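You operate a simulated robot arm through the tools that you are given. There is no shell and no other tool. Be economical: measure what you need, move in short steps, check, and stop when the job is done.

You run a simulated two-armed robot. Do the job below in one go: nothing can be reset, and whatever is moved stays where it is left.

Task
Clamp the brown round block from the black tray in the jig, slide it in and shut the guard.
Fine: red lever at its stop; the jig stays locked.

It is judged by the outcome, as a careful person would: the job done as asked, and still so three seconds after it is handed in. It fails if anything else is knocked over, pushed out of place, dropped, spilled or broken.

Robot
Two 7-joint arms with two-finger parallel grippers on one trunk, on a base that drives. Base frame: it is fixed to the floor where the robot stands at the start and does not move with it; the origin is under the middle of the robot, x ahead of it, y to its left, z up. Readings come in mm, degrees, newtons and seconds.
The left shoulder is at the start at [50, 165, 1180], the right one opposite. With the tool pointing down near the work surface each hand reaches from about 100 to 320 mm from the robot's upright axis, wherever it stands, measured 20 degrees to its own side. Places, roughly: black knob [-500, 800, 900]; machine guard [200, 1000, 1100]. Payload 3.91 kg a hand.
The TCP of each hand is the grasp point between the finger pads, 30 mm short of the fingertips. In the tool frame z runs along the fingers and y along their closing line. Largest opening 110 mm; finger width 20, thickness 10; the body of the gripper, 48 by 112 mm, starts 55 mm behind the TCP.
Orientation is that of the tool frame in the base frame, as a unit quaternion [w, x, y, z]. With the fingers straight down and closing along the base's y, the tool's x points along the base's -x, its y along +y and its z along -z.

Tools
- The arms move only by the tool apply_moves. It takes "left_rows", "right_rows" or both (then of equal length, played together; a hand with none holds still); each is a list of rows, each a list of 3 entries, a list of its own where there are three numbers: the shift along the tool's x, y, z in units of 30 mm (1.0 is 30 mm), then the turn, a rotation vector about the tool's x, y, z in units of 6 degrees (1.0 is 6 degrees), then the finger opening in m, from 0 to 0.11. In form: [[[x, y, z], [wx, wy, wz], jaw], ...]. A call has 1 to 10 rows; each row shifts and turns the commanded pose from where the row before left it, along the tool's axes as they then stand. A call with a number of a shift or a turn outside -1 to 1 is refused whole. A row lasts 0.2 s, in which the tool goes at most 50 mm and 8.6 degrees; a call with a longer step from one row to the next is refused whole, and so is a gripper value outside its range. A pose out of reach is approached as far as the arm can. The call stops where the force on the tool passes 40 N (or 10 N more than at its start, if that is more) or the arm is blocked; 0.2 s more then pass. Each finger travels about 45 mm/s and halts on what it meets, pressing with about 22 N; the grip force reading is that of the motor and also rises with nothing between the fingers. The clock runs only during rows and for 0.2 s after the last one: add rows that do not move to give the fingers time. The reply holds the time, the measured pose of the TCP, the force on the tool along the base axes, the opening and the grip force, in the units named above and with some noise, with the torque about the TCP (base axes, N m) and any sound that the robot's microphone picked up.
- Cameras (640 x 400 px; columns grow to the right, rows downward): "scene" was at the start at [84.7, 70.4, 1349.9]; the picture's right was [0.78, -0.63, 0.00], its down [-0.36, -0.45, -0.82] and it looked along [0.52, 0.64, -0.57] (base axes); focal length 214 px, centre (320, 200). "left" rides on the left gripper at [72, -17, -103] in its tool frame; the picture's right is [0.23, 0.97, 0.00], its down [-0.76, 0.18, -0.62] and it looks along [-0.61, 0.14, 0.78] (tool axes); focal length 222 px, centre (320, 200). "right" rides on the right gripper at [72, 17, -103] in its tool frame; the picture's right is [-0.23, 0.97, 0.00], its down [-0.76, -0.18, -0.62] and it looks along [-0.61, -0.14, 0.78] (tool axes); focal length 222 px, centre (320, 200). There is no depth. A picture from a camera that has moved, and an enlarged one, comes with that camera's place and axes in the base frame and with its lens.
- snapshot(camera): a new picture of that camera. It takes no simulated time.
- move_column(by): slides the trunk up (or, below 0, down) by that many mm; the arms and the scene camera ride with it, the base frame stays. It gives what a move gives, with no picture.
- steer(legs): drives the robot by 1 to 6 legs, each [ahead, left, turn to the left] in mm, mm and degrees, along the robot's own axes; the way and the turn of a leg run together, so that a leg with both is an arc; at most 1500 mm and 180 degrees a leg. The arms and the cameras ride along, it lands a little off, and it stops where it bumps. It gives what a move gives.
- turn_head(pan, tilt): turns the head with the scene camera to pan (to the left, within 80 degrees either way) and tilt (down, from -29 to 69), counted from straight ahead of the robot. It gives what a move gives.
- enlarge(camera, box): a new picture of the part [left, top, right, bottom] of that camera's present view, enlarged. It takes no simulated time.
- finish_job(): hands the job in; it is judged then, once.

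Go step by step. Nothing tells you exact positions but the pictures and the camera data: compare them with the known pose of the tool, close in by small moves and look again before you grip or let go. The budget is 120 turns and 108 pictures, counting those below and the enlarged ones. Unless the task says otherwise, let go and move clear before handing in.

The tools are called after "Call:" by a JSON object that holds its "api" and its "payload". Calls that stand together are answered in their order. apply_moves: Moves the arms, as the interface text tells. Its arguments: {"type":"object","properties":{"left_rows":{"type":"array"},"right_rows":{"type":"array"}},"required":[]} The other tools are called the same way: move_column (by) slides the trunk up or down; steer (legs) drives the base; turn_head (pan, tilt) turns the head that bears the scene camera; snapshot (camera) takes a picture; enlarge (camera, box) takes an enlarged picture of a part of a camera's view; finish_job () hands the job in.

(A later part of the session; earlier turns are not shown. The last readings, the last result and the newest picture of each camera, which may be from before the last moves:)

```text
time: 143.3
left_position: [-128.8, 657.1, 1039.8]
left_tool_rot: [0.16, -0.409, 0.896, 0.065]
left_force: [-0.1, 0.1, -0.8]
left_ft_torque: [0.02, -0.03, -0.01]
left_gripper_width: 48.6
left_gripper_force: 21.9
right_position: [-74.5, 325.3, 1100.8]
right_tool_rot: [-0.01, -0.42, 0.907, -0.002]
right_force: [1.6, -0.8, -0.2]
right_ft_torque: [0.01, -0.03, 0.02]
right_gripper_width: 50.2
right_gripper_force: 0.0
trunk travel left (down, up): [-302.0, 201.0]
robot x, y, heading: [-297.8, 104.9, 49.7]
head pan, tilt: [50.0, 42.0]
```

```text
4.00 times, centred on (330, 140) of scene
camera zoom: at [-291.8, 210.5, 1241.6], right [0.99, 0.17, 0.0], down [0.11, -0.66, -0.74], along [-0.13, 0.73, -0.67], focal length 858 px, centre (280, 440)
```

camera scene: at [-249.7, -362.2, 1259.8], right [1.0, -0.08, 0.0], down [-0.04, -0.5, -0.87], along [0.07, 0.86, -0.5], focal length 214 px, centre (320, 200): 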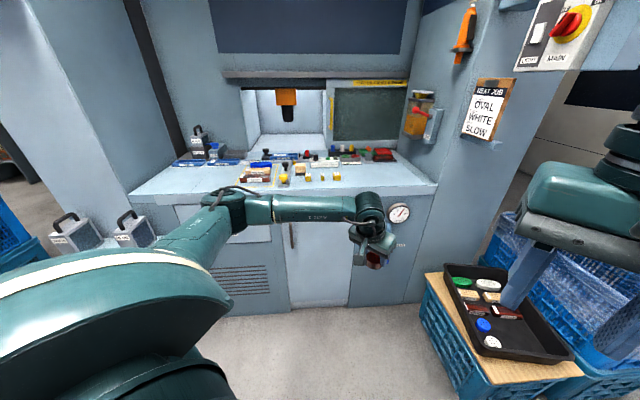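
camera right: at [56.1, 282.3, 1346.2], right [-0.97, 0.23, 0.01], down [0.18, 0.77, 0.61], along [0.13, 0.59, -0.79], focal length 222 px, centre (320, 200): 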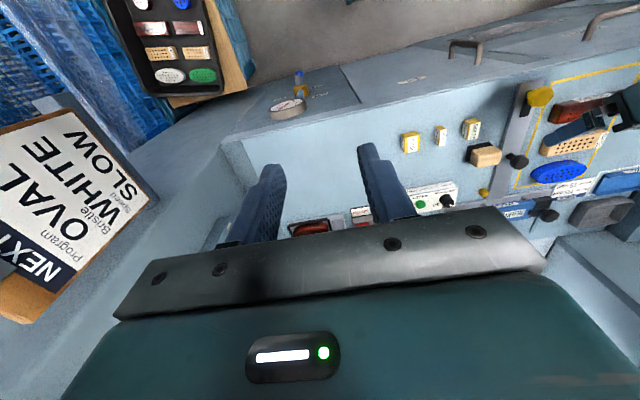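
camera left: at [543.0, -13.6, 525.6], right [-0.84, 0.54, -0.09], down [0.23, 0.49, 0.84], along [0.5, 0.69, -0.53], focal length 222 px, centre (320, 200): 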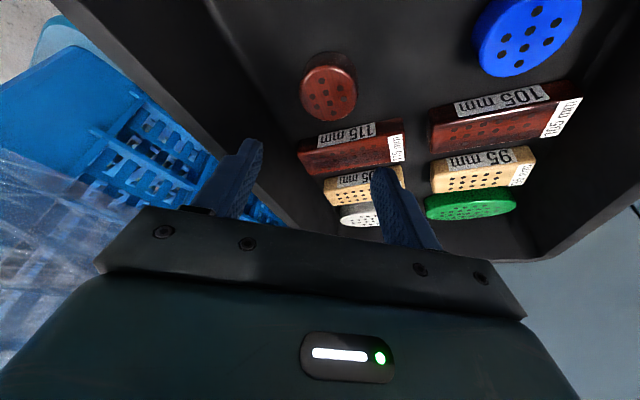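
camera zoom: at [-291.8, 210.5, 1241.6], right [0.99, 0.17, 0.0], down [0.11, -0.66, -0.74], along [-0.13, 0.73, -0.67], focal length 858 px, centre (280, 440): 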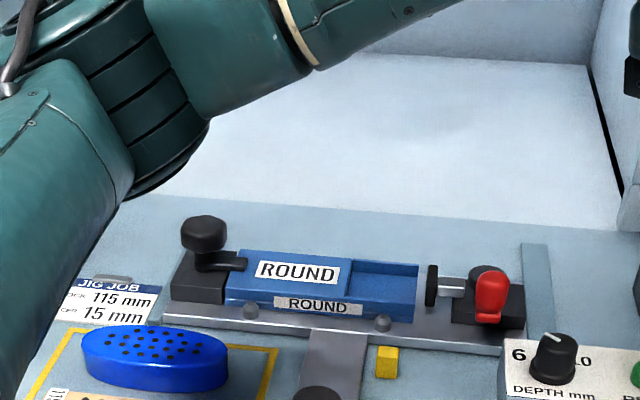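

Pocket floor center triangulates to about (-310, 787, 882). Moving the block over it at a safe height.

Call:
{"api": "apply_moves", "payload": {"left_rows": [[[0.173, 0.915, 0.124], [0, 0, 0], 0.03], [[0.173, 0.915, 0.124], [0, 0, 0], 0.03], [[0.173, 0.915, 0.124], [0, 0, 0], 0.03], [[0.173, 0.915, 0.124], [0, 0, 0], 0.03], [[0.173, 0.915, 0.124], [0, 0, 0], 0.03], [[0.173, 0.915, 0.124], [0, 0, 0], 0.03], [[0.173, 0.915, 0.124], [0, 0, 0], 0.03], [[0.173, 0.915, 0.124], [0, 0, 0], 0.03]]}}

Call:
{"api": "snapshot", "payload": {"camera": "left"}}

```text
time: 145.1
left_position: [-314.6, 780.8, 996.9]
left_tool_rot: [0.16, -0.41, 0.896, 0.065]
left_force: [-0.5, -0.4, -0.1]
left_ft_torque: [-0.04, 0.0, -0.02]
left_gripper_width: 48.3
left_gripper_force: 21.8
right_position: [-76.1, 324.7, 1101.0]
right_tool_rot: [-0.009, -0.421, 0.907, -0.002]
right_force: [0.0, -0.7, 0.6]
right_ft_torque: [0.01, 0.02, 0.0]
right_gripper_width: 49.9
right_gripper_force: 0.1
trunk travel left (down, up): [-302.0, 201.0]
robot x, y, heading: [-296.8, 103.0, 49.7]
head pan, tilt: [50.0, 42.0]
```

```text
26 pictures are left
camera left: at [-369.7, 691.3, 1067.8], right [-0.87, 0.48, -0.09], down [0.19, 0.5, 0.84], along [0.45, 0.72, -0.53], focal length 222 px, centre (320, 200)
```

left: 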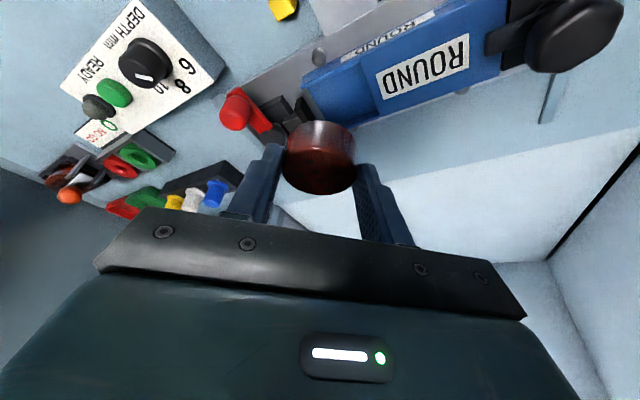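

Pose reached without limits. Lower 42 mm and check alignment from both cameras.

Call:
{"api": "apply_moves", "payload": {"left_rows": [[[0.34, 0, 0.94], [0, 0, 0], 0.03], [[0.136, 0, 0.376], [0, 0, 0], 0.03], [[0, 0, 0], [0, 0, 0], 0.03]]}}

Call:
{"api": "enlarge", "payload": {"camera": "left", "box": [210, 20, 450, 170]}}

Call:
{"api": "enlarge", "payload": {"camera": "scene", "box": [290, 110, 390, 180]}}

```text
time: 145.9
left_position: [-313.3, 779.4, 952.2]
left_tool_rot: [0.159, -0.411, 0.895, 0.065]
left_force: [-0.7, -0.5, -1.0]
left_ft_torque: [0.02, -0.03, -0.01]
left_gripper_width: 48.7
left_gripper_force: 21.5
right_position: [-75.3, 323.5, 1101.3]
right_tool_rot: [-0.01, -0.421, 0.907, -0.003]
right_force: [0.5, -0.6, 0.6]
right_ft_torque: [-0.03, 0.0, 0.0]
right_gripper_width: 50.0
right_gripper_force: 0.0
trunk travel left (down, up): [-302.0, 201.0]
robot x, y, heading: [-296.9, 102.0, 49.6]
head pan, tilt: [50.0, 42.0]
```

```text
2.67 times, centred on (330, 95) of left
camera zoom: at [-368.1, 690.5, 1025.1], right [-0.87, 0.48, -0.09], down [0.19, 0.5, 0.84], along [0.45, 0.72, -0.53], focal length 592 px, centre (293, 480)
```

zoom: 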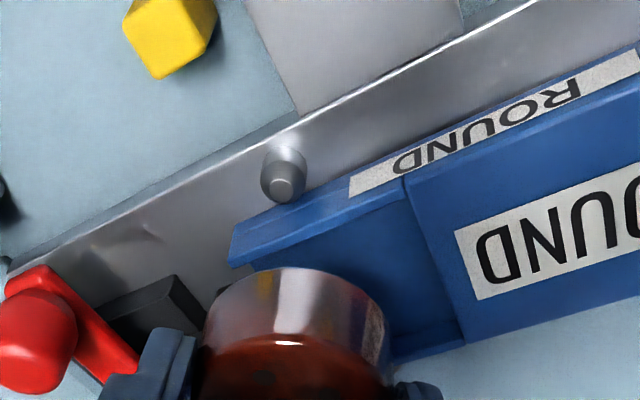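

```text
5.71 times, centred on (340, 145) of scene
camera zoom: at [-291.9, 210.5, 1241.6], right [0.99, 0.17, 0.0], down [0.11, -0.66, -0.74], along [-0.13, 0.73, -0.67], focal length 1226 px, centre (206, 514)
```

zoom: 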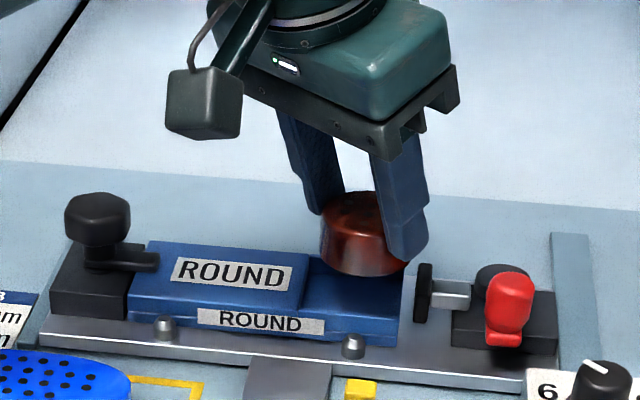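

Alignment looks right within a couple of mm. Lower 20 mm and look again.

Call:
{"api": "apply_moves", "payload": {"left_rows": [[[0.115, 0, 0.32], [0, 0, 0], 0.03], [[0.115, 0, 0.32], [0, 0, 0], 0.03], [[0, 0, 0], [0, 0, 0], 0.03]]}}

Call:
{"api": "enlarge", "payload": {"camera": "left", "box": [210, 20, 450, 170]}}

Call:
{"api": "enlarge", "payload": {"camera": "scene", "box": [310, 120, 380, 175]}}

```text
time: 146.7
left_position: [-313.4, 779.3, 933.1]
left_tool_rot: [0.16, -0.411, 0.895, 0.066]
left_force: [-0.4, 0.0, -0.9]
left_ft_torque: [0.0, 0.02, 0.01]
left_gripper_width: 48.5
left_gripper_force: 21.7
right_position: [-74.7, 324.1, 1100.4]
right_tool_rot: [-0.009, -0.42, 0.907, -0.003]
right_force: [-0.7, -0.4, 0.1]
right_ft_torque: [0.01, 0.05, -0.02]
right_gripper_width: 50.1
right_gripper_force: 0.1
trunk travel left (down, up): [-302.0, 201.0]
robot x, y, heading: [-294.9, 100.7, 49.9]
head pan, tilt: [50.0, 42.0]
```

```text
2.67 times, centred on (330, 95) of left
camera zoom: at [-367.9, 690.0, 1004.4], right [-0.88, 0.48, -0.09], down [0.19, 0.5, 0.84], along [0.45, 0.72, -0.53], focal length 592 px, centre (293, 480)
```

zoom: 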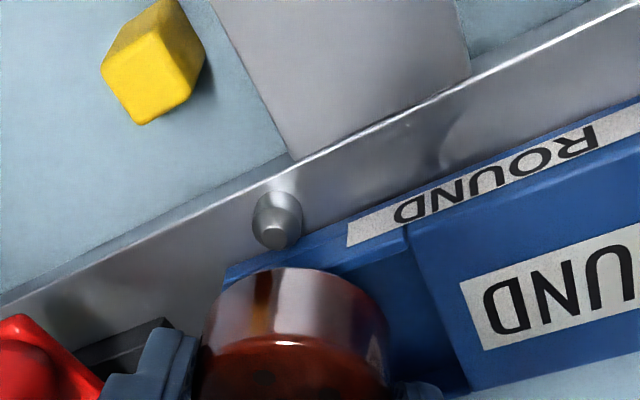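

```text
7.27 times, centred on (345, 148) of scene
camera zoom: at [-291.9, 210.5, 1241.6], right [0.99, 0.17, 0.0], down [0.11, -0.66, -0.74], along [-0.13, 0.73, -0.67], focal length 1560 px, centre (138, 582)
```

zoom: 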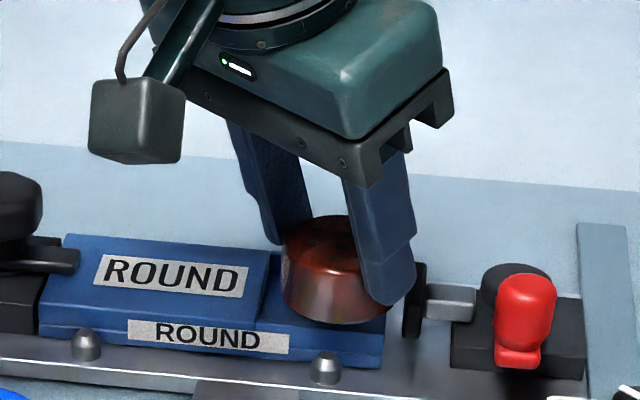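

Block sits over the pocket, slightly clear of the walls. Lowering gently in 3 mm steps to feel the floor.

Call:
{"api": "apply_moves", "payload": {"left_rows": [[[0.034, 0, 0.094], [0, 0, 0], 0.03], [[0.034, 0, 0.094], [0, 0, 0], 0.03], [[0.034, 0, 0.094], [0, 0, 0], 0.03], [[0, 0, 0], [0, 0, 0], 0.03]]}}

Call:
{"api": "enlarge", "payload": {"camera": "scene", "box": [310, 120, 380, 175]}}

```text
time: 147.7
left_position: [-313.0, 777.7, 923.7]
left_tool_rot: [0.159, -0.409, 0.896, 0.065]
left_force: [-0.3, 0.1, -0.3]
left_ft_torque: [0.06, 0.02, -0.03]
left_gripper_width: 48.5
left_gripper_force: 22.1
right_position: [-74.4, 323.4, 1100.7]
right_tool_rot: [-0.01, -0.42, 0.907, -0.002]
right_force: [-0.3, -0.7, -0.9]
right_ft_torque: [0.01, -0.03, 0.02]
right_gripper_width: 50.2
right_gripper_force: 0.1
trunk travel left (down, up): [-302.0, 201.0]
robot x, y, heading: [-290.1, 105.6, 49.8]
head pan, tilt: [50.0, 42.0]
```

```text
7.27 times, centred on (345, 148) of scene
camera zoom: at [-291.9, 210.5, 1241.6], right [0.99, 0.17, 0.0], down [0.11, -0.66, -0.74], along [-0.13, 0.73, -0.67], focal length 1560 px, centre (138, 582)
```

zoom: 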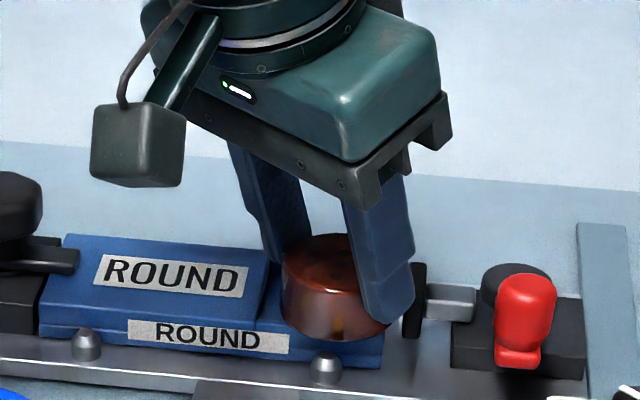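

Call:
{"api": "enlarge", "payload": {"camera": "left", "box": [230, 60, 430, 200]}}

```text
2.86 times, centred on (330, 130) of left
camera zoom: at [-367.4, 689.6, 996.2], right [-0.88, 0.48, -0.09], down [0.19, 0.5, 0.84], along [0.45, 0.72, -0.53], focal length 635 px, centre (291, 400)
```

zoom: 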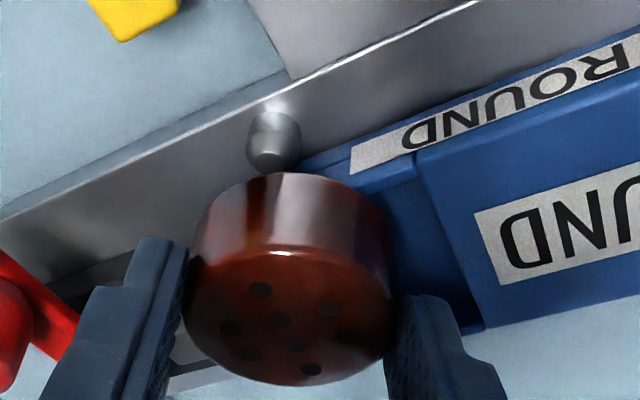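

The two views together put the block 13 mm too far forward (block at y≈780; pocket center ≈794, floor ≈873). Raise slightly, shift back 13 mm and 4 mm left, and recheck.

Call:
{"api": "apply_moves", "payload": {"left_rows": [[[-0.07, 0, -0.19], [0, 0, 0], 0.03], [[-0.23, 0.39, 0.08], [0, 0, 0], 0.03], [[0, 0, 0], [0, 0, 0], 0.03]]}}

Call:
{"api": "enlarge", "payload": {"camera": "left", "box": [230, 60, 430, 200]}}

```text
time: 148.5
left_position: [-315.5, 793.0, 930.8]
left_tool_rot: [0.16, -0.41, 0.895, 0.066]
left_force: [-0.6, -0.3, 0.9]
left_ft_torque: [0.02, 0.0, -0.03]
left_gripper_width: 48.3
left_gripper_force: 21.8
right_position: [-74.8, 323.7, 1100.8]
right_tool_rot: [-0.01, -0.42, 0.907, -0.002]
right_force: [0.7, 0.2, -0.6]
right_ft_torque: [0.0, -0.05, -0.02]
right_gripper_width: 50.2
right_gripper_force: 0.0
trunk travel left (down, up): [-302.0, 201.0]
robot x, y, heading: [-294.4, 102.9, 49.9]
head pan, tilt: [50.0, 42.0]
```

```text
2.86 times, centred on (330, 130) of left
camera zoom: at [-371.8, 703.3, 1003.0], right [-0.88, 0.48, -0.09], down [0.19, 0.5, 0.84], along [0.45, 0.72, -0.53], focal length 635 px, centre (291, 400)
```

zoom: 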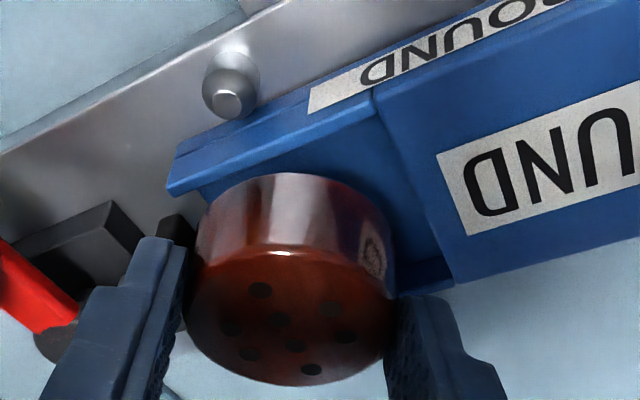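

Measuring in this view: pocket inner center at about (-314, 800); block at about (-309, 795). Shift 5 mm in each and lower gently.

Call:
{"api": "apply_moves", "payload": {"left_rows": [[[-0.02, 0.235, 0], [0, 0, 0], 0.03], [[0.045, 0, 0.125], [0, 0, 0], 0.03], [[0.045, 0, 0.125], [0, 0, 0], 0.03], [[0.045, 0, 0.125], [0, 0, 0], 0.03], [[0, 0, 0], [0, 0, 0], 0.03]]}}

Call:
{"api": "enlarge", "payload": {"camera": "left", "box": [230, 60, 430, 200]}}

```text
time: 149.7
left_position: [-322.2, 797.0, 921.6]
left_tool_rot: [0.162, -0.409, 0.895, 0.068]
left_force: [-0.5, 0.4, 14.9]
left_ft_torque: [0.11, 0.28, -0.07]
left_gripper_width: 48.6
left_gripper_force: 22.0
right_position: [-74.9, 323.8, 1101.8]
right_tool_rot: [-0.009, -0.42, 0.907, -0.001]
right_force: [0.0, -0.4, 0.6]
right_ft_torque: [0.05, -0.01, -0.02]
right_gripper_width: 50.1
right_gripper_force: 0.0
trunk travel left (down, up): [-302.0, 201.0]
robot x, y, heading: [-293.3, 102.3, 49.8]
head pan, tilt: [50.0, 42.0]
```

```text
2.86 times, centred on (330, 130) of left
camera zoom: at [-377.3, 707.7, 993.1], right [-0.87, 0.48, -0.09], down [0.18, 0.5, 0.85], along [0.45, 0.72, -0.52], focal length 635 px, centre (291, 400)
```

zoom: 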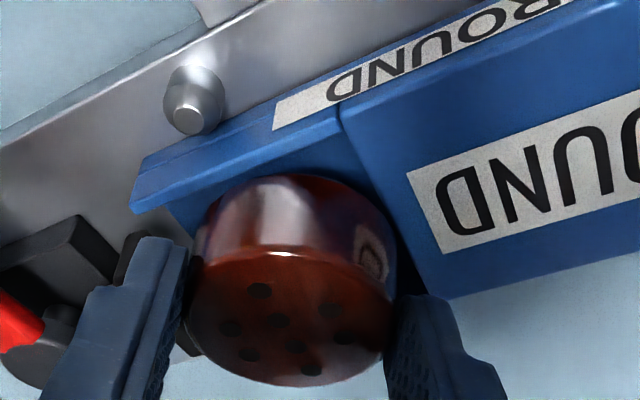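

Contact felt at the block's left edge on the raised part. Lift 5 mm, shift 5 mm right, and lower again.

Call:
{"api": "apply_moves", "payload": {"left_rows": [[[-0.16, -0.127, -0.117], [0, 0, 0], 0.03], [[0.045, 0, 0.125], [0, 0, 0], 0.03], [[0.045, 0, 0.125], [0, 0, 0], 0.03], [[0, 0, 0], [0, 0, 0], 0.03]]}}

```text
time: 150.7
left_position: [-316.9, 797.5, 915.5]
left_tool_rot: [0.16, -0.41, 0.896, 0.065]
left_force: [-0.3, -0.9, -0.2]
left_ft_torque: [0.0, -0.01, 0.0]
left_gripper_width: 48.5
left_gripper_force: 22.1
right_position: [-74.8, 324.9, 1100.6]
right_tool_rot: [-0.009, -0.421, 0.907, -0.002]
right_force: [-0.2, 0.2, -0.3]
right_ft_torque: [-0.04, -0.02, -0.01]
right_gripper_width: 50.1
right_gripper_force: 0.1
trunk travel left (down, up): [-302.0, 201.0]
robot x, y, heading: [-296.1, 102.0, 49.7]
head pan, tilt: [50.0, 42.0]
```

It's now below the earlier contact height with no force, so it's entering the pocket. Continue in 2 mm steps.

Call:
{"api": "apply_moves", "payload": {"left_rows": [[[0.023, 0, 0.063], [0, 0, 0], 0.03], [[0.023, 0, 0.063], [0, 0, 0], 0.03], [[0, 0, 0], [0, 0, 0], 0.03]]}}

Call:
{"api": "enlarge", "payload": {"camera": "left", "box": [230, 60, 430, 200]}}

```text
time: 151.5
left_position: [-316.6, 797.4, 911.1]
left_tool_rot: [0.16, -0.41, 0.895, 0.065]
left_force: [-0.8, 0.2, -0.1]
left_ft_torque: [-0.01, 0.0, 0.01]
left_gripper_width: 48.5
left_gripper_force: 22.5
right_position: [-75.7, 323.5, 1101.0]
right_tool_rot: [-0.01, -0.421, 0.907, -0.002]
right_force: [-1.0, 1.0, -0.2]
right_ft_torque: [0.01, -0.01, 0.04]
right_gripper_width: 50.1
right_gripper_force: 0.1
trunk travel left (down, up): [-302.0, 201.0]
robot x, y, heading: [-295.2, 103.9, 49.8]
head pan, tilt: [50.0, 42.0]
```

```text
2.86 times, centred on (330, 130) of left
camera zoom: at [-371.3, 708.0, 983.8], right [-0.88, 0.48, -0.09], down [0.19, 0.5, 0.84], along [0.45, 0.72, -0.53], focal length 635 px, centre (291, 400)
```

zoom: 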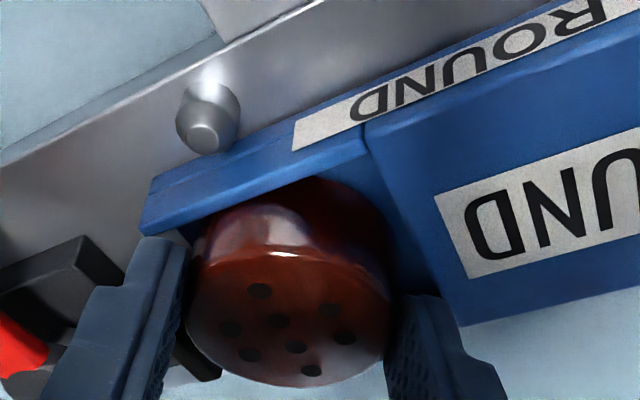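

The front rim now hides the block's lower edge: it's inside. Lower until it meets the floor.

Call:
{"api": "apply_moves", "payload": {"left_rows": [[[0.023, 0, 0.063], [0, 0, 0], 0.03], [[0.023, 0, 0.063], [0, 0, 0], 0.03], [[0, 0, 0], [0, 0, 0], 0.03]]}}

```text
time: 152.3
left_position: [-316.8, 795.8, 911.4]
left_tool_rot: [0.163, -0.411, 0.894, 0.07]
left_force: [-1.9, 2.8, 18.5]
left_ft_torque: [0.43, 0.44, -0.06]
left_gripper_width: 48.6
left_gripper_force: 21.5
right_position: [-74.5, 323.1, 1102.1]
right_tool_rot: [-0.009, -0.42, 0.907, -0.002]
right_force: [0.2, 0.0, -0.5]
right_ft_torque: [0.01, 0.04, -0.01]
right_gripper_width: 50.1
right_gripper_force: 0.1
trunk travel left (down, up): [-302.0, 201.0]
robot x, y, heading: [-293.9, 107.3, 49.7]
head pan, tilt: [50.0, 42.0]
```

The back-left finger touches the rim top; the block is in the pocket. Relieve the pressure, open slightly, and lift clear.

Call:
{"api": "apply_moves", "payload": {"left_rows": [[[-0.045, 0, -0.12], [0, 0, 0], 0.03], [[0, 0, 0], [0, 0, 0], 0.062], [[0, 0, 0], [0, 0, 0], 0.062], [[0, 0, 0], [0, 0, 0], 0.062], [[-0.17, 0, -0.47], [0, 0, 0], 0.062], [[-0.34, 0, -0.94], [0, 0, 0], 0.062], [[-0.34, 0, -0.94], [0, 0, 0], 0.062]]}}

Call:
{"api": "enlarge", "payload": {"camera": "left", "box": [200, 0, 440, 150]}}

```text
time: 153.9
left_position: [-315.8, 796.5, 986.3]
left_tool_rot: [0.159, -0.411, 0.895, 0.067]
left_force: [1.1, 0.5, 0.6]
left_ft_torque: [-0.02, 0.02, -0.01]
left_gripper_width: 62.0
left_gripper_force: 0.1
right_position: [-74.2, 325.6, 1100.1]
right_tool_rot: [-0.009, -0.42, 0.907, -0.001]
right_force: [0.4, 1.4, -0.1]
right_ft_torque: [-0.01, -0.05, -0.04]
right_gripper_width: 50.0
right_gripper_force: 0.0
trunk travel left (down, up): [-302.0, 201.0]
robot x, y, heading: [-293.9, 103.6, 49.9]
head pan, tilt: [50.0, 42.0]
```

```text
2.67 times, centred on (320, 75) of left
camera zoom: at [-371.5, 707.8, 1058.8], right [-0.88, 0.48, -0.09], down [0.19, 0.5, 0.84], along [0.45, 0.72, -0.53], focal length 592 px, centre (320, 533)
```

zoom: 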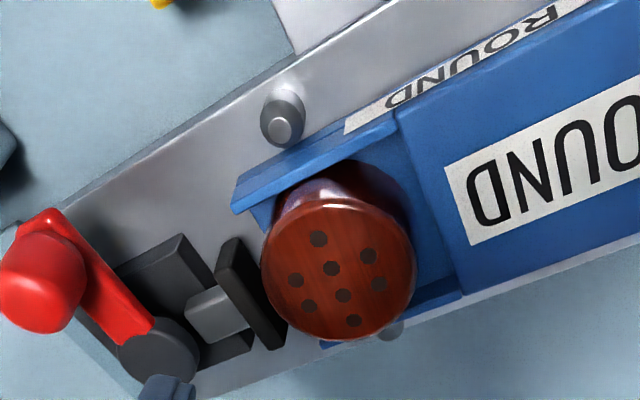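

The block sits in the pocket with the plunger pad beside it. Now to the red lever grip, at about (-241, 750, 925): move above it with the fingers open.

Call:
{"api": "apply_moves", "payload": {"left_rows": [[[-0.07, -0.96, 0.043], [0, 0, 0], 0.085], [[-0.07, -0.96, 0.043], [0, 0, 0], 0.085], [[-0.07, -0.96, 0.043], [0, 0, 0], 0.085], [[0.17, 0, 0.47], [0, 0, 0], 0.085], [[0, 0, 0], [0, 0, 0], 0.085]]}}

Call:
{"api": "enlarge", "payload": {"camera": "left", "box": [160, 20, 480, 220]}}

```text
time: 155.1
left_position: [-246.9, 746.7, 970.1]
left_tool_rot: [0.16, -0.409, 0.896, 0.065]
left_force: [-0.4, -0.3, -0.6]
left_ft_torque: [-0.01, -0.02, -0.01]
left_gripper_width: 85.3
left_gripper_force: 0.1
right_position: [-74.5, 324.4, 1100.7]
right_tool_rot: [-0.009, -0.421, 0.907, -0.003]
right_force: [0.9, 0.0, -0.1]
right_ft_torque: [-0.01, 0.01, -0.01]
right_gripper_width: 50.1
right_gripper_force: 0.1
trunk travel left (down, up): [-302.0, 201.0]
robot x, y, heading: [-297.2, 106.7, 50.0]
head pan, tilt: [50.0, 42.0]
```

```text
2.00 times, centred on (320, 120) of left
camera zoom: at [-301.3, 657.2, 1042.1], right [-0.88, 0.48, -0.09], down [0.19, 0.5, 0.84], along [0.45, 0.72, -0.53], focal length 444 px, centre (320, 360)
```

zoom: 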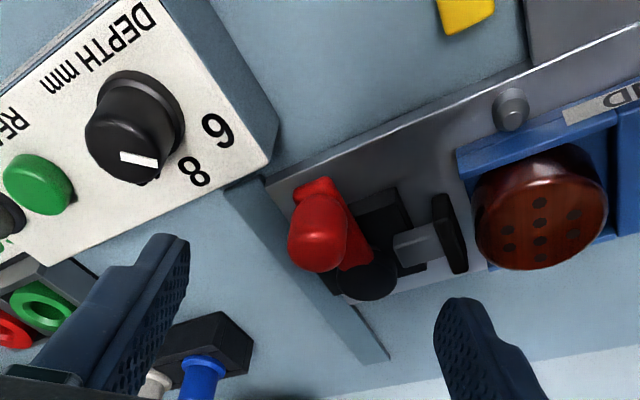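

The right finger would foul the depth box, so I'll rotate the tool 43° about vertical to close along x. Grip center refined to (-236, 751).

Call:
{"api": "apply_moves", "payload": {"left_rows": [[[0, 0, 0], [-0.306, -0.012, -0.84], 0.05], [[0, 0, 0], [-0.306, -0.012, -0.84], 0.05], [[0, 0, 0], [-0.306, -0.012, -0.84], 0.05], [[0, 0, 0], [-0.306, -0.012, -0.84], 0.05], [[0, 0, 0], [-0.306, -0.012, -0.84], 0.05], [[0, 0, 0], [-0.306, -0.012, -0.84], 0.05], [[0, 0, 0], [-0.306, -0.012, -0.84], 0.05], [[0, 0, 0], [-0.306, -0.012, -0.84], 0.05]]}}

Call:
{"api": "enlarge", "payload": {"camera": "left", "box": [160, 20, 480, 220]}}

```text
time: 156.9
left_position: [-247.1, 747.3, 971.3]
left_tool_rot: [-0.124, 0.71, -0.682, -0.121]
left_force: [0.3, 0.0, -0.5]
left_ft_torque: [0.0, 0.02, -0.01]
left_gripper_width: 50.0
left_gripper_force: 0.1
right_position: [-75.4, 325.8, 1099.7]
right_tool_rot: [-0.009, -0.42, 0.907, -0.003]
right_force: [0.4, 0.4, -1.0]
right_ft_torque: [-0.02, -0.02, 0.03]
right_gripper_width: 50.1
right_gripper_force: 0.1
trunk travel left (down, up): [-302.0, 201.0]
robot x, y, heading: [-297.4, 102.1, 49.9]
head pan, tilt: [50.0, 42.0]
```

```text
2.00 times, centred on (320, 120) of left
camera zoom: at [-226.9, 643.8, 1042.4], right [-0.96, -0.25, -0.09], down [-0.21, 0.5, 0.84], along [-0.17, 0.83, -0.53], focal length 444 px, centre (320, 360)
```

zoom: 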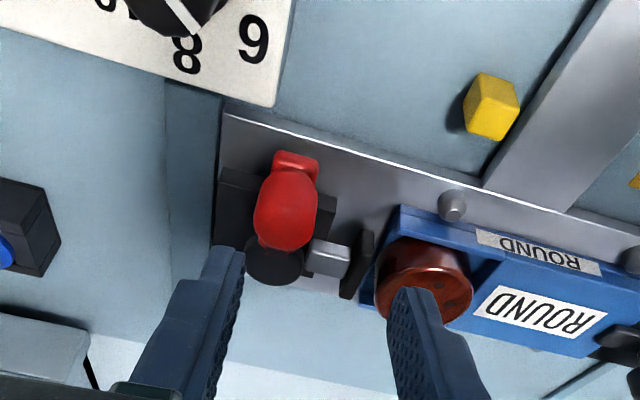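

Call:
{"api": "apply_moves", "payload": {"left_rows": [[[0.1, -0.467, -0.037], [0, 0, 0], 0.05], [[0.227, 0, 0.625], [0, 0, 0], 0.05], [[0.227, 0, 0.625], [0, 0, 0], 0.05], [[0, 0, 0], [0, 0, 0], 0.05]]}}

Call:
{"api": "enlarge", "payload": {"camera": "left", "box": [160, 20, 480, 220]}}

```text
time: 157.9
left_position: [-233.4, 745.1, 930.4]
left_tool_rot: [-0.125, 0.709, -0.683, -0.121]
left_force: [0.1, 0.0, 0.1]
left_ft_torque: [0.02, -0.03, -0.03]
left_gripper_width: 50.1
left_gripper_force: 0.1
right_position: [-74.9, 324.4, 1101.5]
right_tool_rot: [-0.01, -0.42, 0.908, -0.003]
right_force: [-0.4, -0.1, -0.1]
right_ft_torque: [-0.03, -0.01, 0.0]
right_gripper_width: 50.1
right_gripper_force: 0.1
trunk travel left (down, up): [-302.0, 201.0]
robot x, y, heading: [-300.6, 102.8, 49.5]
head pan, tilt: [50.0, 42.0]
```

```text
2.00 times, centred on (320, 120) of left
camera zoom: at [-212.9, 641.8, 1002.6], right [-0.96, -0.25, -0.09], down [-0.2, 0.5, 0.84], along [-0.17, 0.83, -0.53], focal length 444 px, centre (320, 360)
```

zoom: 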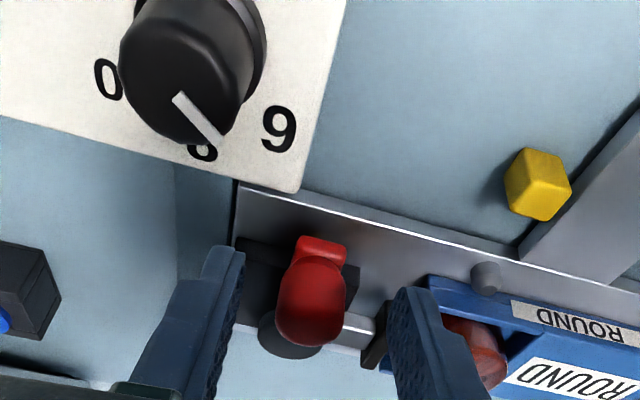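

The red grip is centered between the fingers. Closing on it.

Call:
{"api": "apply_moves", "payload": {"left_rows": [[[0, 0, 0], [0, 0, 0], 0.01], [[0, 0, 0], [0, 0, 0], 0.01], [[0, 0, 0], [0, 0, 0], 0.01], [[0, 0, 0], [0, 0, 0], 0.01]]}}

Call:
{"api": "apply_moves", "payload": {"left_rows": [[[0, -0.25, 0], [0, 0, 0], 0.01], [[0, -0.25, 0], [0, 0, 0], 0.01]]}}

```text
time: 158.9
left_position: [-231.3, 745.2, 930.1]
left_tool_rot: [-0.124, 0.708, -0.684, -0.12]
left_force: [8.4, 0.1, -1.9]
left_ft_torque: [0.13, -0.25, -0.15]
left_gripper_width: 21.5
left_gripper_force: 45.2
right_position: [-75.0, 324.3, 1101.4]
right_tool_rot: [-0.01, -0.42, 0.908, -0.002]
right_force: [0.4, -0.8, -0.3]
right_ft_torque: [-0.01, -0.01, 0.02]
right_gripper_width: 50.1
right_gripper_force: 0.0
trunk travel left (down, up): [-302.0, 201.0]
robot x, y, heading: [-297.8, 105.5, 49.8]
head pan, tilt: [50.0, 42.0]
```

```text
time: 159.5
left_position: [-219.2, 745.5, 930.7]
left_tool_rot: [-0.123, 0.711, -0.681, -0.121]
left_force: [-9.5, -1.7, 2.6]
left_ft_torque: [-0.36, 0.3, 0.63]
left_gripper_width: 21.6
left_gripper_force: 44.9
right_position: [-76.4, 324.6, 1101.4]
right_tool_rot: [-0.009, -0.42, 0.908, -0.002]
right_force: [0.0, -0.2, -0.8]
right_ft_torque: [-0.02, 0.02, 0.01]
right_gripper_width: 50.2
right_gripper_force: 0.1
trunk travel left (down, up): [-302.0, 201.0]
robot x, y, heading: [-299.0, 103.7, 50.0]
head pan, tilt: [50.0, 42.0]
```

The lever moves toward +x with light resistance. Continue along its arc (pivot ≈ (-232, 793), radius ≈ 41) and monitor force.

Call:
{"api": "apply_moves", "payload": {"left_rows": [[[-0.1, -0.167, 0.036], [0, 0, 0], 0.01], [[-0.1, -0.167, 0.036], [0, 0, 0], 0.01], [[-0.113, -0.133, 0.041], [0, 0, 0], 0.01], [[-0.113, -0.133, 0.041], [0, 0, 0], 0.01]]}}

Call:
{"api": "enlarge", "payload": {"camera": "left", "box": [200, 80, 440, 230]}}

```text
time: 160.5
left_position: [-199.1, 759.4, 930.3]
left_tool_rot: [-0.125, 0.709, -0.684, -0.121]
left_force: [-7.6, -1.8, 3.1]
left_ft_torque: [-0.42, 0.28, 0.42]
left_gripper_width: 21.3
left_gripper_force: 45.2
right_position: [-74.5, 323.1, 1101.2]
right_tool_rot: [-0.009, -0.42, 0.908, -0.002]
right_force: [-0.4, -0.1, 0.5]
right_ft_torque: [0.01, 0.01, -0.01]
right_gripper_width: 50.1
right_gripper_force: 0.2
trunk travel left (down, up): [-302.0, 201.0]
robot x, y, heading: [-299.0, 103.0, 49.7]
head pan, tilt: [50.0, 42.0]
```

```text
2.67 times, centred on (320, 155) of left
camera zoom: at [-179.6, 655.5, 1003.0], right [-0.96, -0.25, -0.09], down [-0.21, 0.5, 0.84], along [-0.16, 0.83, -0.53], focal length 592 px, centre (320, 320)
```

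zoom: 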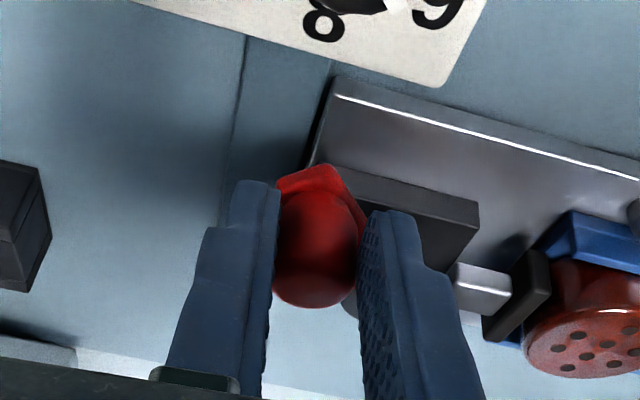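

The lever swings and the plunger is advancing onto the block. Continue to the stop.

Call:
{"api": "apply_moves", "payload": {"left_rows": [[[-0.14, -0.1, 0.05], [0, 0, 0], 0.01], [[-0.14, -0.1, 0.05], [0, 0, 0], 0.01], [[-0.16, -0.053, 0.058], [0, 0, 0], 0.01], [[-0.16, -0.053, 0.058], [0, 0, 0], 0.01]]}}

```text
time: 161.5
left_position: [-192.8, 778.4, 930.4]
left_tool_rot: [-0.124, 0.71, -0.682, -0.121]
left_force: [-15.8, 1.0, 3.4]
left_ft_torque: [-0.62, 0.31, 0.66]
left_gripper_width: 21.5
left_gripper_force: 45.1
right_position: [-76.2, 324.4, 1100.3]
right_tool_rot: [-0.008, -0.42, 0.907, -0.003]
right_force: [-0.4, 0.4, 0.5]
right_ft_torque: [-0.03, 0.0, 0.0]
right_gripper_width: 50.1
right_gripper_force: 0.1
trunk travel left (down, up): [-302.0, 201.0]
robot x, y, heading: [-296.1, 107.6, 49.9]
head pan, tilt: [50.0, 42.0]
```

Call:
{"api": "apply_moves", "payload": {"left_rows": [[[-0.12, 0.07, 0.043], [0, 0, 0], 0.01], [[-0.12, 0.03, 0.043], [0, 0, 0], 0.01], [[-0.12, 0.03, 0.043], [0, 0, 0], 0.01]]}}

Call:
{"api": "enlarge", "payload": {"camera": "left", "box": [200, 80, 440, 230]}}

```text
time: 162.3
left_position: [-193.7, 788.4, 931.5]
left_tool_rot: [-0.125, 0.707, -0.686, -0.119]
left_force: [0.9, -0.8, -3.7]
left_ft_torque: [0.03, 0.03, 0.0]
left_gripper_width: 21.2
left_gripper_force: 44.8
right_position: [-73.6, 325.0, 1101.0]
right_tool_rot: [-0.008, -0.419, 0.908, -0.003]
right_force: [-0.4, 0.8, 0.4]
right_ft_torque: [0.01, -0.01, -0.01]
right_gripper_width: 50.3
right_gripper_force: 0.0
trunk travel left (down, up): [-302.0, 201.0]
robot x, y, heading: [-297.1, 104.5, 49.9]
head pan, tilt: [50.0, 42.0]
```

```text
2.67 times, centred on (320, 155) of left
camera zoom: at [-173.4, 685.2, 1003.2], right [-0.97, -0.24, -0.09], down [-0.2, 0.5, 0.84], along [-0.16, 0.83, -0.53], focal length 592 px, centre (320, 320)
```

zoom: 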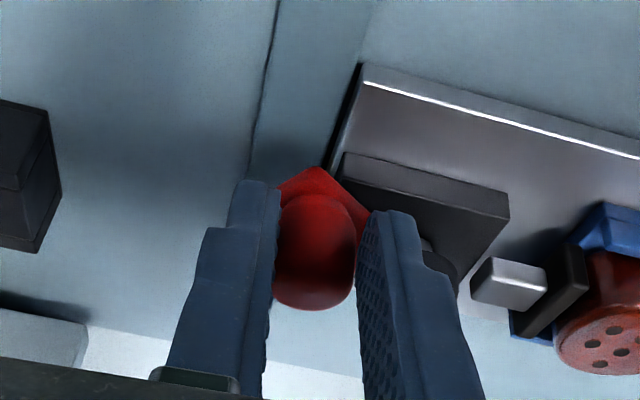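

Call:
{"api": "apply_moves", "payload": {"left_rows": [[[-0.13, 0.04, 0.047], [0, 0, 0], 0.01], [[-0.13, 0.05, 0.047], [0, 0, 0], 0.01], [[-0.13, 0.06, 0.047], [0, 0, 0], 0.01]]}}

```text
time: 163.1
left_position: [-197.7, 801.0, 931.9]
left_tool_rot: [-0.125, 0.708, -0.685, -0.119]
left_force: [13.9, -0.6, -2.6]
left_ft_torque: [-0.5, -0.34, -0.68]
left_gripper_width: 21.9
left_gripper_force: 44.7
right_position: [-73.5, 325.5, 1101.3]
right_tool_rot: [-0.01, -0.421, 0.907, -0.002]
right_force: [-0.2, 0.4, -0.4]
right_ft_torque: [0.0, -0.01, 0.02]
right_gripper_width: 50.0
right_gripper_force: 0.0
trunk travel left (down, up): [-302.0, 201.0]
robot x, y, heading: [-296.2, 106.1, 49.6]
head pan, tilt: [50.0, 42.0]
```

Call:
{"api": "enlarge", "payload": {"camera": "left", "box": [200, 80, 440, 230]}}

```text
2.67 times, centred on (320, 155) of left
camera zoom: at [-178.0, 697.7, 1003.4], right [-0.97, -0.24, -0.09], down [-0.2, 0.5, 0.84], along [-0.16, 0.83, -0.53], focal length 592 px, centre (320, 320)
```

zoom: 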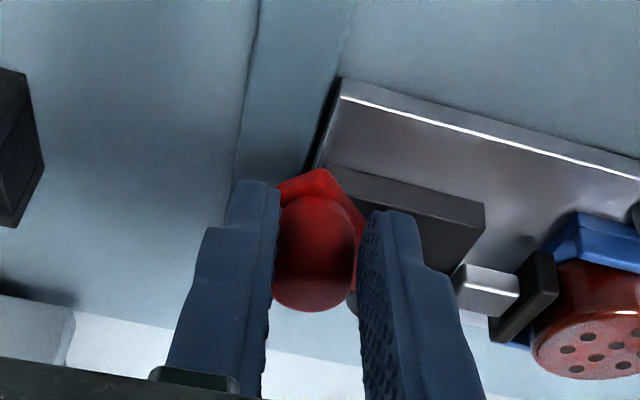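

The carriage slides in y when I push that way, so the lever's turn must come from x-motion plus turning the tool with the lever. I'll rotate the gripped lever about the vertical while moving +x.

Call:
{"api": "apply_moves", "payload": {"left_rows": [[[0.003, -0.06, 0], [-0.283, -0.009, -0.78], 0.01], [[0.006, -0.06, 0], [-0.283, -0.009, -0.78], 0.01], [[0.01, -0.06, -0.003], [-0.283, -0.009, -0.78], 0.01], [[0.015, -0.055, -0.005], [-0.283, -0.009, -0.78], 0.01], [[0.02, -0.05, -0.007], [-0.283, -0.009, -0.78], 0.01], [[0.025, -0.05, -0.008], [-0.283, -0.009, -0.78], 0.01], [[0.028, -0.045, -0.009], [-0.283, -0.009, -0.78], 0.01]]}}

Call:
{"api": "snapshot", "payload": {"camera": "left"}}

```text
time: 164.7
left_position: [-188.4, 801.2, 930.3]
left_tool_rot: [-0.081, 0.882, -0.439, -0.152]
left_force: [-0.5, 0.7, 1.2]
left_ft_torque: [0.0, -0.01, -0.03]
left_gripper_width: 10.1
left_gripper_force: 0.1
right_position: [-74.9, 325.6, 1100.2]
right_tool_rot: [-0.009, -0.42, 0.907, -0.003]
right_force: [-0.3, -0.3, -0.6]
right_ft_torque: [0.01, -0.01, 0.01]
right_gripper_width: 50.3
right_gripper_force: 0.0
trunk travel left (down, up): [-302.0, 201.0]
robot x, y, heading: [-294.3, 99.6, 49.8]
head pan, tilt: [50.0, 42.0]
```

```text
9 pictures are left
camera left: at [-112.7, 728.4, 1002.1], right [-0.65, -0.76, -0.09], down [-0.45, 0.29, 0.84], along [-0.61, 0.59, -0.53], focal length 222 px, centre (320, 200)
```

left: 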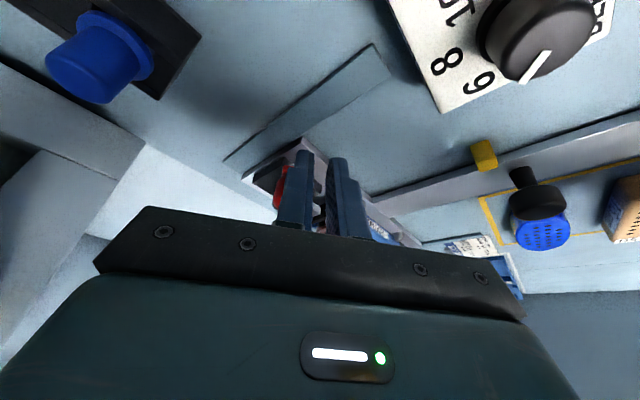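

The grip slipped out of the fingers near the end of its swing. Lift the hand and look with the scene camera.

Call:
{"api": "apply_moves", "payload": {"left_rows": [[[-0.34, 0, -0.94], [0, 0, 0], 0.01], [[-0.34, 0, -0.94], [0, 0, 0], 0.01], [[-0.34, 0, -0.94], [0, 0, 0], 0.01]]}}

Call:
{"api": "enlarge", "payload": {"camera": "scene", "box": [280, 100, 400, 190]}}

```text
time: 165.5
left_position: [-186.9, 801.5, 1023.1]
left_tool_rot: [-0.082, 0.881, -0.44, -0.153]
left_force: [0.1, -0.2, -0.3]
left_ft_torque: [-0.02, 0.0, 0.01]
left_gripper_width: 9.8
left_gripper_force: 0.0
right_position: [-74.7, 323.8, 1101.0]
right_tool_rot: [-0.01, -0.42, 0.907, -0.002]
right_force: [0.5, -0.5, 0.1]
right_ft_torque: [0.01, -0.01, -0.02]
right_gripper_width: 50.2
right_gripper_force: 0.0
trunk travel left (down, up): [-302.0, 201.0]
robot x, y, heading: [-297.7, 104.0, 49.9]
head pan, tilt: [50.0, 42.0]
```

```text
4.44 times, centred on (340, 145) of scene
camera zoom: at [-291.8, 210.2, 1241.6], right [0.99, 0.17, 0.0], down [0.11, -0.66, -0.74], along [-0.13, 0.73, -0.67], focal length 953 px, centre (231, 444)
```

zoom: 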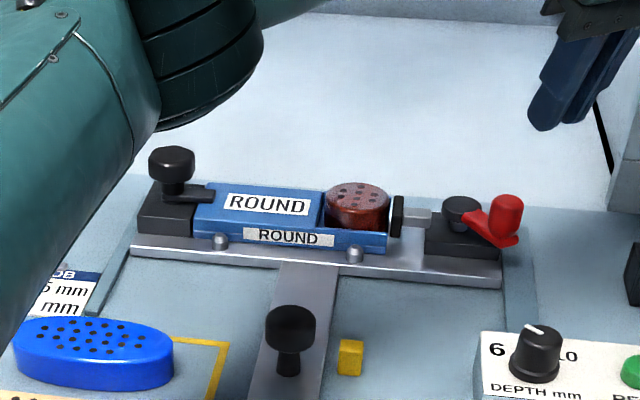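

The pad now presses the block, but the lever is at roughly 70°, and the carriage slid ~40 mm. To finish I'll face the jig squarely: left hand to block the carriage at the yellow knob, right hand to push the lever. First retract the left hand.

Call:
{"api": "apply_moves", "payload": {"left_rows": [[[0.75, 0.6, -0.276], [0, 0, 0], 0.01], [[0.75, 0.6, -0.276], [0, 0, 0], 0.01], [[0.75, 0.6, -0.276], [0, 0, 0], 0.01], [[0.75, 0.6, -0.276], [0, 0, 0], 0.01], [[0.75, 0.6, -0.276], [0, 0, 0], 0.01], [[0.75, 0.6, -0.276], [0, 0, 0], 0.01], [[0.75, 0.6, -0.276], [0, 0, 0], 0.01]]}}

Call:
{"api": "apply_moves", "payload": {"left_rows": [[[0, 0, 0], [0.34, 0.011, 0.94], 0.01], [[0, 0, 0], [0.34, 0.011, 0.94], 0.01], [[0, 0, 0], [0.34, 0.011, 0.94], 0.01], [[0, 0, 0], [0.34, 0.011, 0.94], 0.01], [[0, 0, 0], [0.34, 0.011, 0.94], 0.01], [[0, 0, 0], [0.34, 0.011, 0.94], 0.01], [[0, 0, 0], [0.34, 0.011, 0.94], 0.01], [[0, 0, 0], [0.34, 0.011, 0.94], 0.01], [[0, 0, 0], [0.34, 0.011, 0.94], 0.01], [[0, 0, 0], [0.34, 0.011, 0.94], 0.01]]}}

Call:
{"api": "steer", "payload": {"legs": [[-115, -96, 0], [0, 0, 40]]}}

```text
time: 167.1
left_position: [-189.4, 593.2, 1019.5]
left_tool_rot: [-0.081, 0.882, -0.438, -0.153]
left_force: [0.4, 0.3, -0.3]
left_ft_torque: [0.0, 0.0, -0.04]
left_gripper_width: 10.0
left_gripper_force: 0.0
right_position: [-75.0, 324.0, 1100.7]
right_tool_rot: [-0.009, -0.42, 0.907, -0.001]
right_force: [0.4, -0.3, -0.5]
right_ft_torque: [0.0, 0.0, -0.04]
right_gripper_width: 50.3
right_gripper_force: 0.0
trunk travel left (down, up): [-302.0, 201.0]
robot x, y, heading: [-296.2, 104.1, 49.6]
head pan, tilt: [50.0, 42.0]
```

```text
time: 169.3
left_position: [-190.4, 590.9, 1020.2]
left_tool_rot: [0.147, -0.543, 0.822, 0.09]
left_force: [0.0, -0.9, 0.0]
left_ft_torque: [0.03, -0.03, 0.0]
left_gripper_width: 10.1
left_gripper_force: 0.0
right_position: [-74.9, 324.1, 1100.8]
right_tool_rot: [-0.009, -0.42, 0.907, -0.002]
right_force: [-0.9, -0.3, 0.2]
right_ft_torque: [0.01, 0.05, -0.02]
right_gripper_width: 50.2
right_gripper_force: 0.1
trunk travel left (down, up): [-302.0, 201.0]
robot x, y, heading: [-296.7, 100.6, 49.9]
head pan, tilt: [50.0, 42.0]
```

```text
time: 172.5
left_position: [-525.8, 396.3, 1021.0]
left_tool_rot: [-0.108, 0.79, -0.589, -0.135]
left_force: [0.0, -0.1, 0.3]
left_ft_torque: [0.02, 0.02, 0.02]
left_gripper_width: 10.1
left_gripper_force: 0.0
right_position: [-267.5, 263.2, 1101.9]
right_tool_rot: [-0.009, -0.703, 0.711, -0.005]
right_force: [-0.2, -0.8, 0.6]
right_ft_torque: [0.01, -0.01, 0.04]
right_gripper_width: 50.0
right_gripper_force: 0.1
trunk travel left (down, up): [-302.0, 201.0]
robot x, y, heading: [-295.8, -45.3, 89.3]
head pan, tilt: [50.0, 42.0]
```

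Facing the jig now. Drive up to the table and pitch the right hand forward, fingers closed, staging in front of the lever.

Call:
{"api": "steer", "payload": {"legs": [[176, 0, 0.5]]}}

Call:
{"api": "apply_moves", "payload": {"right_rows": [[[-0.9, -0.28, 0], [0, -1, 0], 0.0], [[-0.895, -0.28, 0.094], [0, -1, 0], 0.0], [[-0.88, -0.28, 0.187], [0, -1, 0], 0.0], [[-0.856, -0.28, 0.278], [0, -1, 0], 0.0], [[-0.822, -0.28, 0.366], [0, -1, 0], 0.0], [[-0.78, -0.28, 0.45], [0, -1, 0], 0.0], [[-0.728, -0.28, 0.529], [0, -1, 0], 0.0], [[-0.669, -0.28, 0.603], [0, -1, 0], 0.0], [[-0.602, -0.28, 0.669], [0, -1, 0], 0.0], [[-0.529, -0.28, 0.728], [0, -1, 0], 0.0]]}}

Call:
{"api": "turn_head", "payload": {"pan": 0, "tilt": 45}}

Call:
{"api": "snapshot", "payload": {"camera": "scene"}}

```text
time: 174.0
left_position: [-524.8, 572.8, 1020.2]
left_tool_rot: [-0.106, 0.791, -0.588, -0.135]
left_force: [-0.3, 0.1, 0.0]
left_ft_torque: [-0.02, 0.0, -0.02]
left_gripper_width: 10.0
left_gripper_force: 0.0
right_position: [-266.7, 439.9, 1100.4]
right_tool_rot: [-0.008, -0.704, 0.71, -0.006]
right_force: [0.0, 0.3, 0.5]
right_ft_torque: [0.0, 0.01, -0.02]
right_gripper_width: 50.0
right_gripper_force: 0.1
trunk travel left (down, up): [-302.0, 201.0]
robot x, y, heading: [-295.5, 128.4, 89.8]
head pan, tilt: [50.0, 42.0]
```

```text
time: 176.2
left_position: [-525.1, 571.9, 1020.5]
left_tool_rot: [-0.107, 0.791, -0.587, -0.136]
left_force: [0.1, -0.2, -0.8]
left_ft_torque: [0.0, 0.01, -0.04]
left_gripper_width: 10.0
left_gripper_force: 0.0
right_position: [-179.1, 710.0, 1096.1]
right_tool_rot: [0.349, -0.612, 0.619, 0.348]
right_force: [0.4, -0.4, 0.4]
right_ft_torque: [0.0, 0.03, 0.01]
right_gripper_width: 0.1
right_gripper_force: 21.9
trunk travel left (down, up): [-302.0, 201.0]
robot x, y, heading: [-295.2, 128.8, 89.8]
head pan, tilt: [50.0, 42.0]
```

```text
time: 177.4
left_position: [-524.9, 571.4, 1020.6]
left_tool_rot: [-0.107, 0.791, -0.587, -0.136]
left_force: [-0.2, 0.2, 0.3]
left_ft_torque: [-0.03, -0.01, -0.01]
left_gripper_width: 10.0
left_gripper_force: 0.0
right_position: [-178.6, 709.0, 1096.6]
right_tool_rot: [0.348, -0.612, 0.619, 0.347]
right_force: [0.0, 0.4, 0.4]
right_ft_torque: [-0.02, 0.01, -0.01]
right_gripper_width: 0.2
right_gripper_force: 21.3
trunk travel left (down, up): [-302.0, 201.0]
robot x, y, heading: [-294.7, 128.2, 89.5]
head pan, tilt: [0.0, 45.0]
```

```text
7 pictures are left
camera scene: at [-294.3, 240.9, 1237.2], right [1.0, -0.01, 0.0], down [0.0, -0.71, -0.71], along [0.0, 0.71, -0.71], focal length 214 px, centre (320, 200)
```

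scene: 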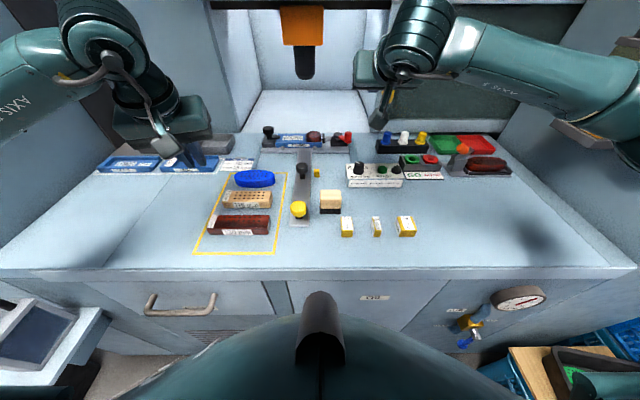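

Call:
{"api": "enlarge", "payload": {"camera": "scene", "box": [250, 120, 378, 200]}}

```text
5.00 times, centred on (314, 160) of scene
camera zoom: at [-294.3, 240.9, 1237.2], right [1.0, -0.01, 0.0], down [0.0, -0.71, -0.71], along [0.0, 0.71, -0.71], focal length 1072 px, centre (350, 400)
```

zoom: 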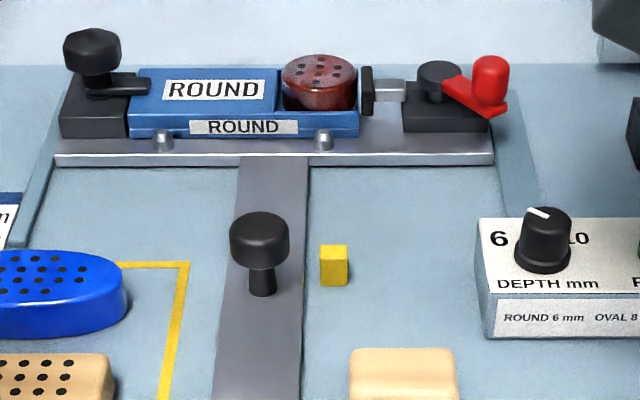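

The lever is at roughly 55° and the carriage sits ~75 mm in. I'll retract the right hand, and use the left fingers behind the yellow knob (≈(-341, 548)) to pull the carriage back to its outer stop.

Call:
{"api": "apply_moves", "payload": {"left_rows": [[[0.304, -0.857, 0.202], [0, 0, 0], 0.01], [[0.304, -0.857, 0.202], [0, 0, 0], 0.01], [[0.304, -0.857, 0.202], [0, 0, 0], 0.01], [[0.304, -0.857, 0.202], [0, 0, 0], 0.01], [[0.304, -0.857, 0.202], [0, 0, 0], 0.01], [[0.304, -0.857, 0.202], [0, 0, 0], 0.01], [[0.304, -0.857, 0.202], [0, 0, 0], 0.01]], "right_rows": [[[0.45, 0, -0.78], [0, 1, 0], 0.0], [[0.529, 0, -0.728], [0, 1, 0], 0.0], [[0.602, 0, -0.669], [0, 1, 0], 0.0], [[0.669, 0, -0.603], [0, 1, 0], 0.0], [[0.728, 0, -0.529], [0, 1, 0], 0.0], [[0.78, 0, -0.45], [0, 1, 0], 0.0], [[0.822, 0, -0.366], [0, 1, 0], 0.0]]}}

Call:
{"api": "snapshot", "payload": {"camera": "scene"}}

```text
time: 179.0
left_position: [-337.8, 578.3, 961.1]
left_tool_rot: [-0.107, 0.791, -0.587, -0.136]
left_force: [-0.4, -0.2, -0.2]
left_ft_torque: [0.01, 0.01, -0.03]
left_gripper_width: 9.9
left_gripper_force: 0.0
right_position: [-180.6, 520.1, 1100.5]
right_tool_rot: [0.102, -0.696, 0.703, 0.104]
right_force: [-0.3, -0.5, -1.2]
right_ft_torque: [-0.01, 0.0, 0.0]
right_gripper_width: 0.1
right_gripper_force: 22.4
trunk travel left (down, up): [-302.0, 201.0]
robot x, y, heading: [-295.1, 127.5, 89.6]
head pan, tilt: [0.0, 45.0]
```

```text
5 pictures are left
camera scene: at [-294.0, 240.9, 1237.2], right [1.0, -0.01, 0.0], down [0.0, -0.71, -0.71], along [0.0, 0.71, -0.71], focal length 214 px, centre (320, 200)
```

scene: 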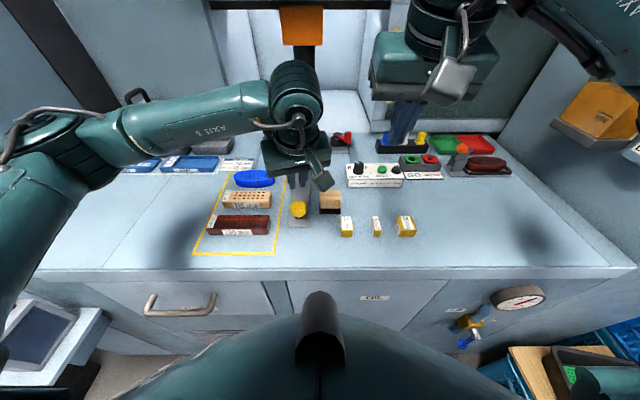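

Fingertips are behind the yellow knob. Descend 48 mm, then pull the carriage back until it resists.

Call:
{"api": "apply_moves", "payload": {"left_rows": [[[0.341, 0, 0.94], [0, 0, 0], 0.01], [[0.205, 0, 0.564], [0, 0, 0], 0.01], [[0, 0, 0], [0, 0, 0], 0.01]]}}

Call:
{"api": "apply_moves", "payload": {"left_rows": [[[0.45, 0.144, -0.165], [0, 0, 0], 0.01], [[0.45, 0.144, -0.165], [0, 0, 0], 0.01], [[0.45, 0.144, -0.165], [0, 0, 0], 0.01], [[0.45, 0.144, -0.165], [0, 0, 0], 0.01]]}}

```text
time: 179.8
left_position: [-339.1, 580.9, 912.9]
left_tool_rot: [-0.107, 0.79, -0.588, -0.136]
left_force: [0.0, 1.4, 0.7]
left_ft_torque: [0.05, 0.04, 0.0]
left_gripper_width: 9.9
left_gripper_force: 0.0
right_position: [-180.1, 519.9, 1101.4]
right_tool_rot: [0.102, -0.696, 0.703, 0.105]
right_force: [-0.1, 0.0, 0.5]
right_ft_torque: [0.02, 0.01, 0.05]
right_gripper_width: 0.0
right_gripper_force: 22.3
trunk travel left (down, up): [-302.0, 201.0]
robot x, y, heading: [-294.5, 130.7, 89.5]
head pan, tilt: [0.0, 45.0]
```

```text
time: 180.8
left_position: [-339.6, 519.0, 912.8]
left_tool_rot: [-0.106, 0.791, -0.588, -0.134]
left_force: [-0.4, -0.4, -0.6]
left_ft_torque: [0.03, 0.02, 0.03]
left_gripper_width: 9.8
left_gripper_force: 0.0
right_position: [-181.1, 520.4, 1100.7]
right_tool_rot: [0.103, -0.696, 0.702, 0.106]
right_force: [-0.1, 0.3, -1.0]
right_ft_torque: [-0.01, 0.0, 0.03]
right_gripper_width: 0.3
right_gripper_force: 21.7
trunk travel left (down, up): [-302.0, 201.0]
robot x, y, heading: [-295.8, 127.9, 89.7]
head pan, tilt: [0.0, 45.0]
```

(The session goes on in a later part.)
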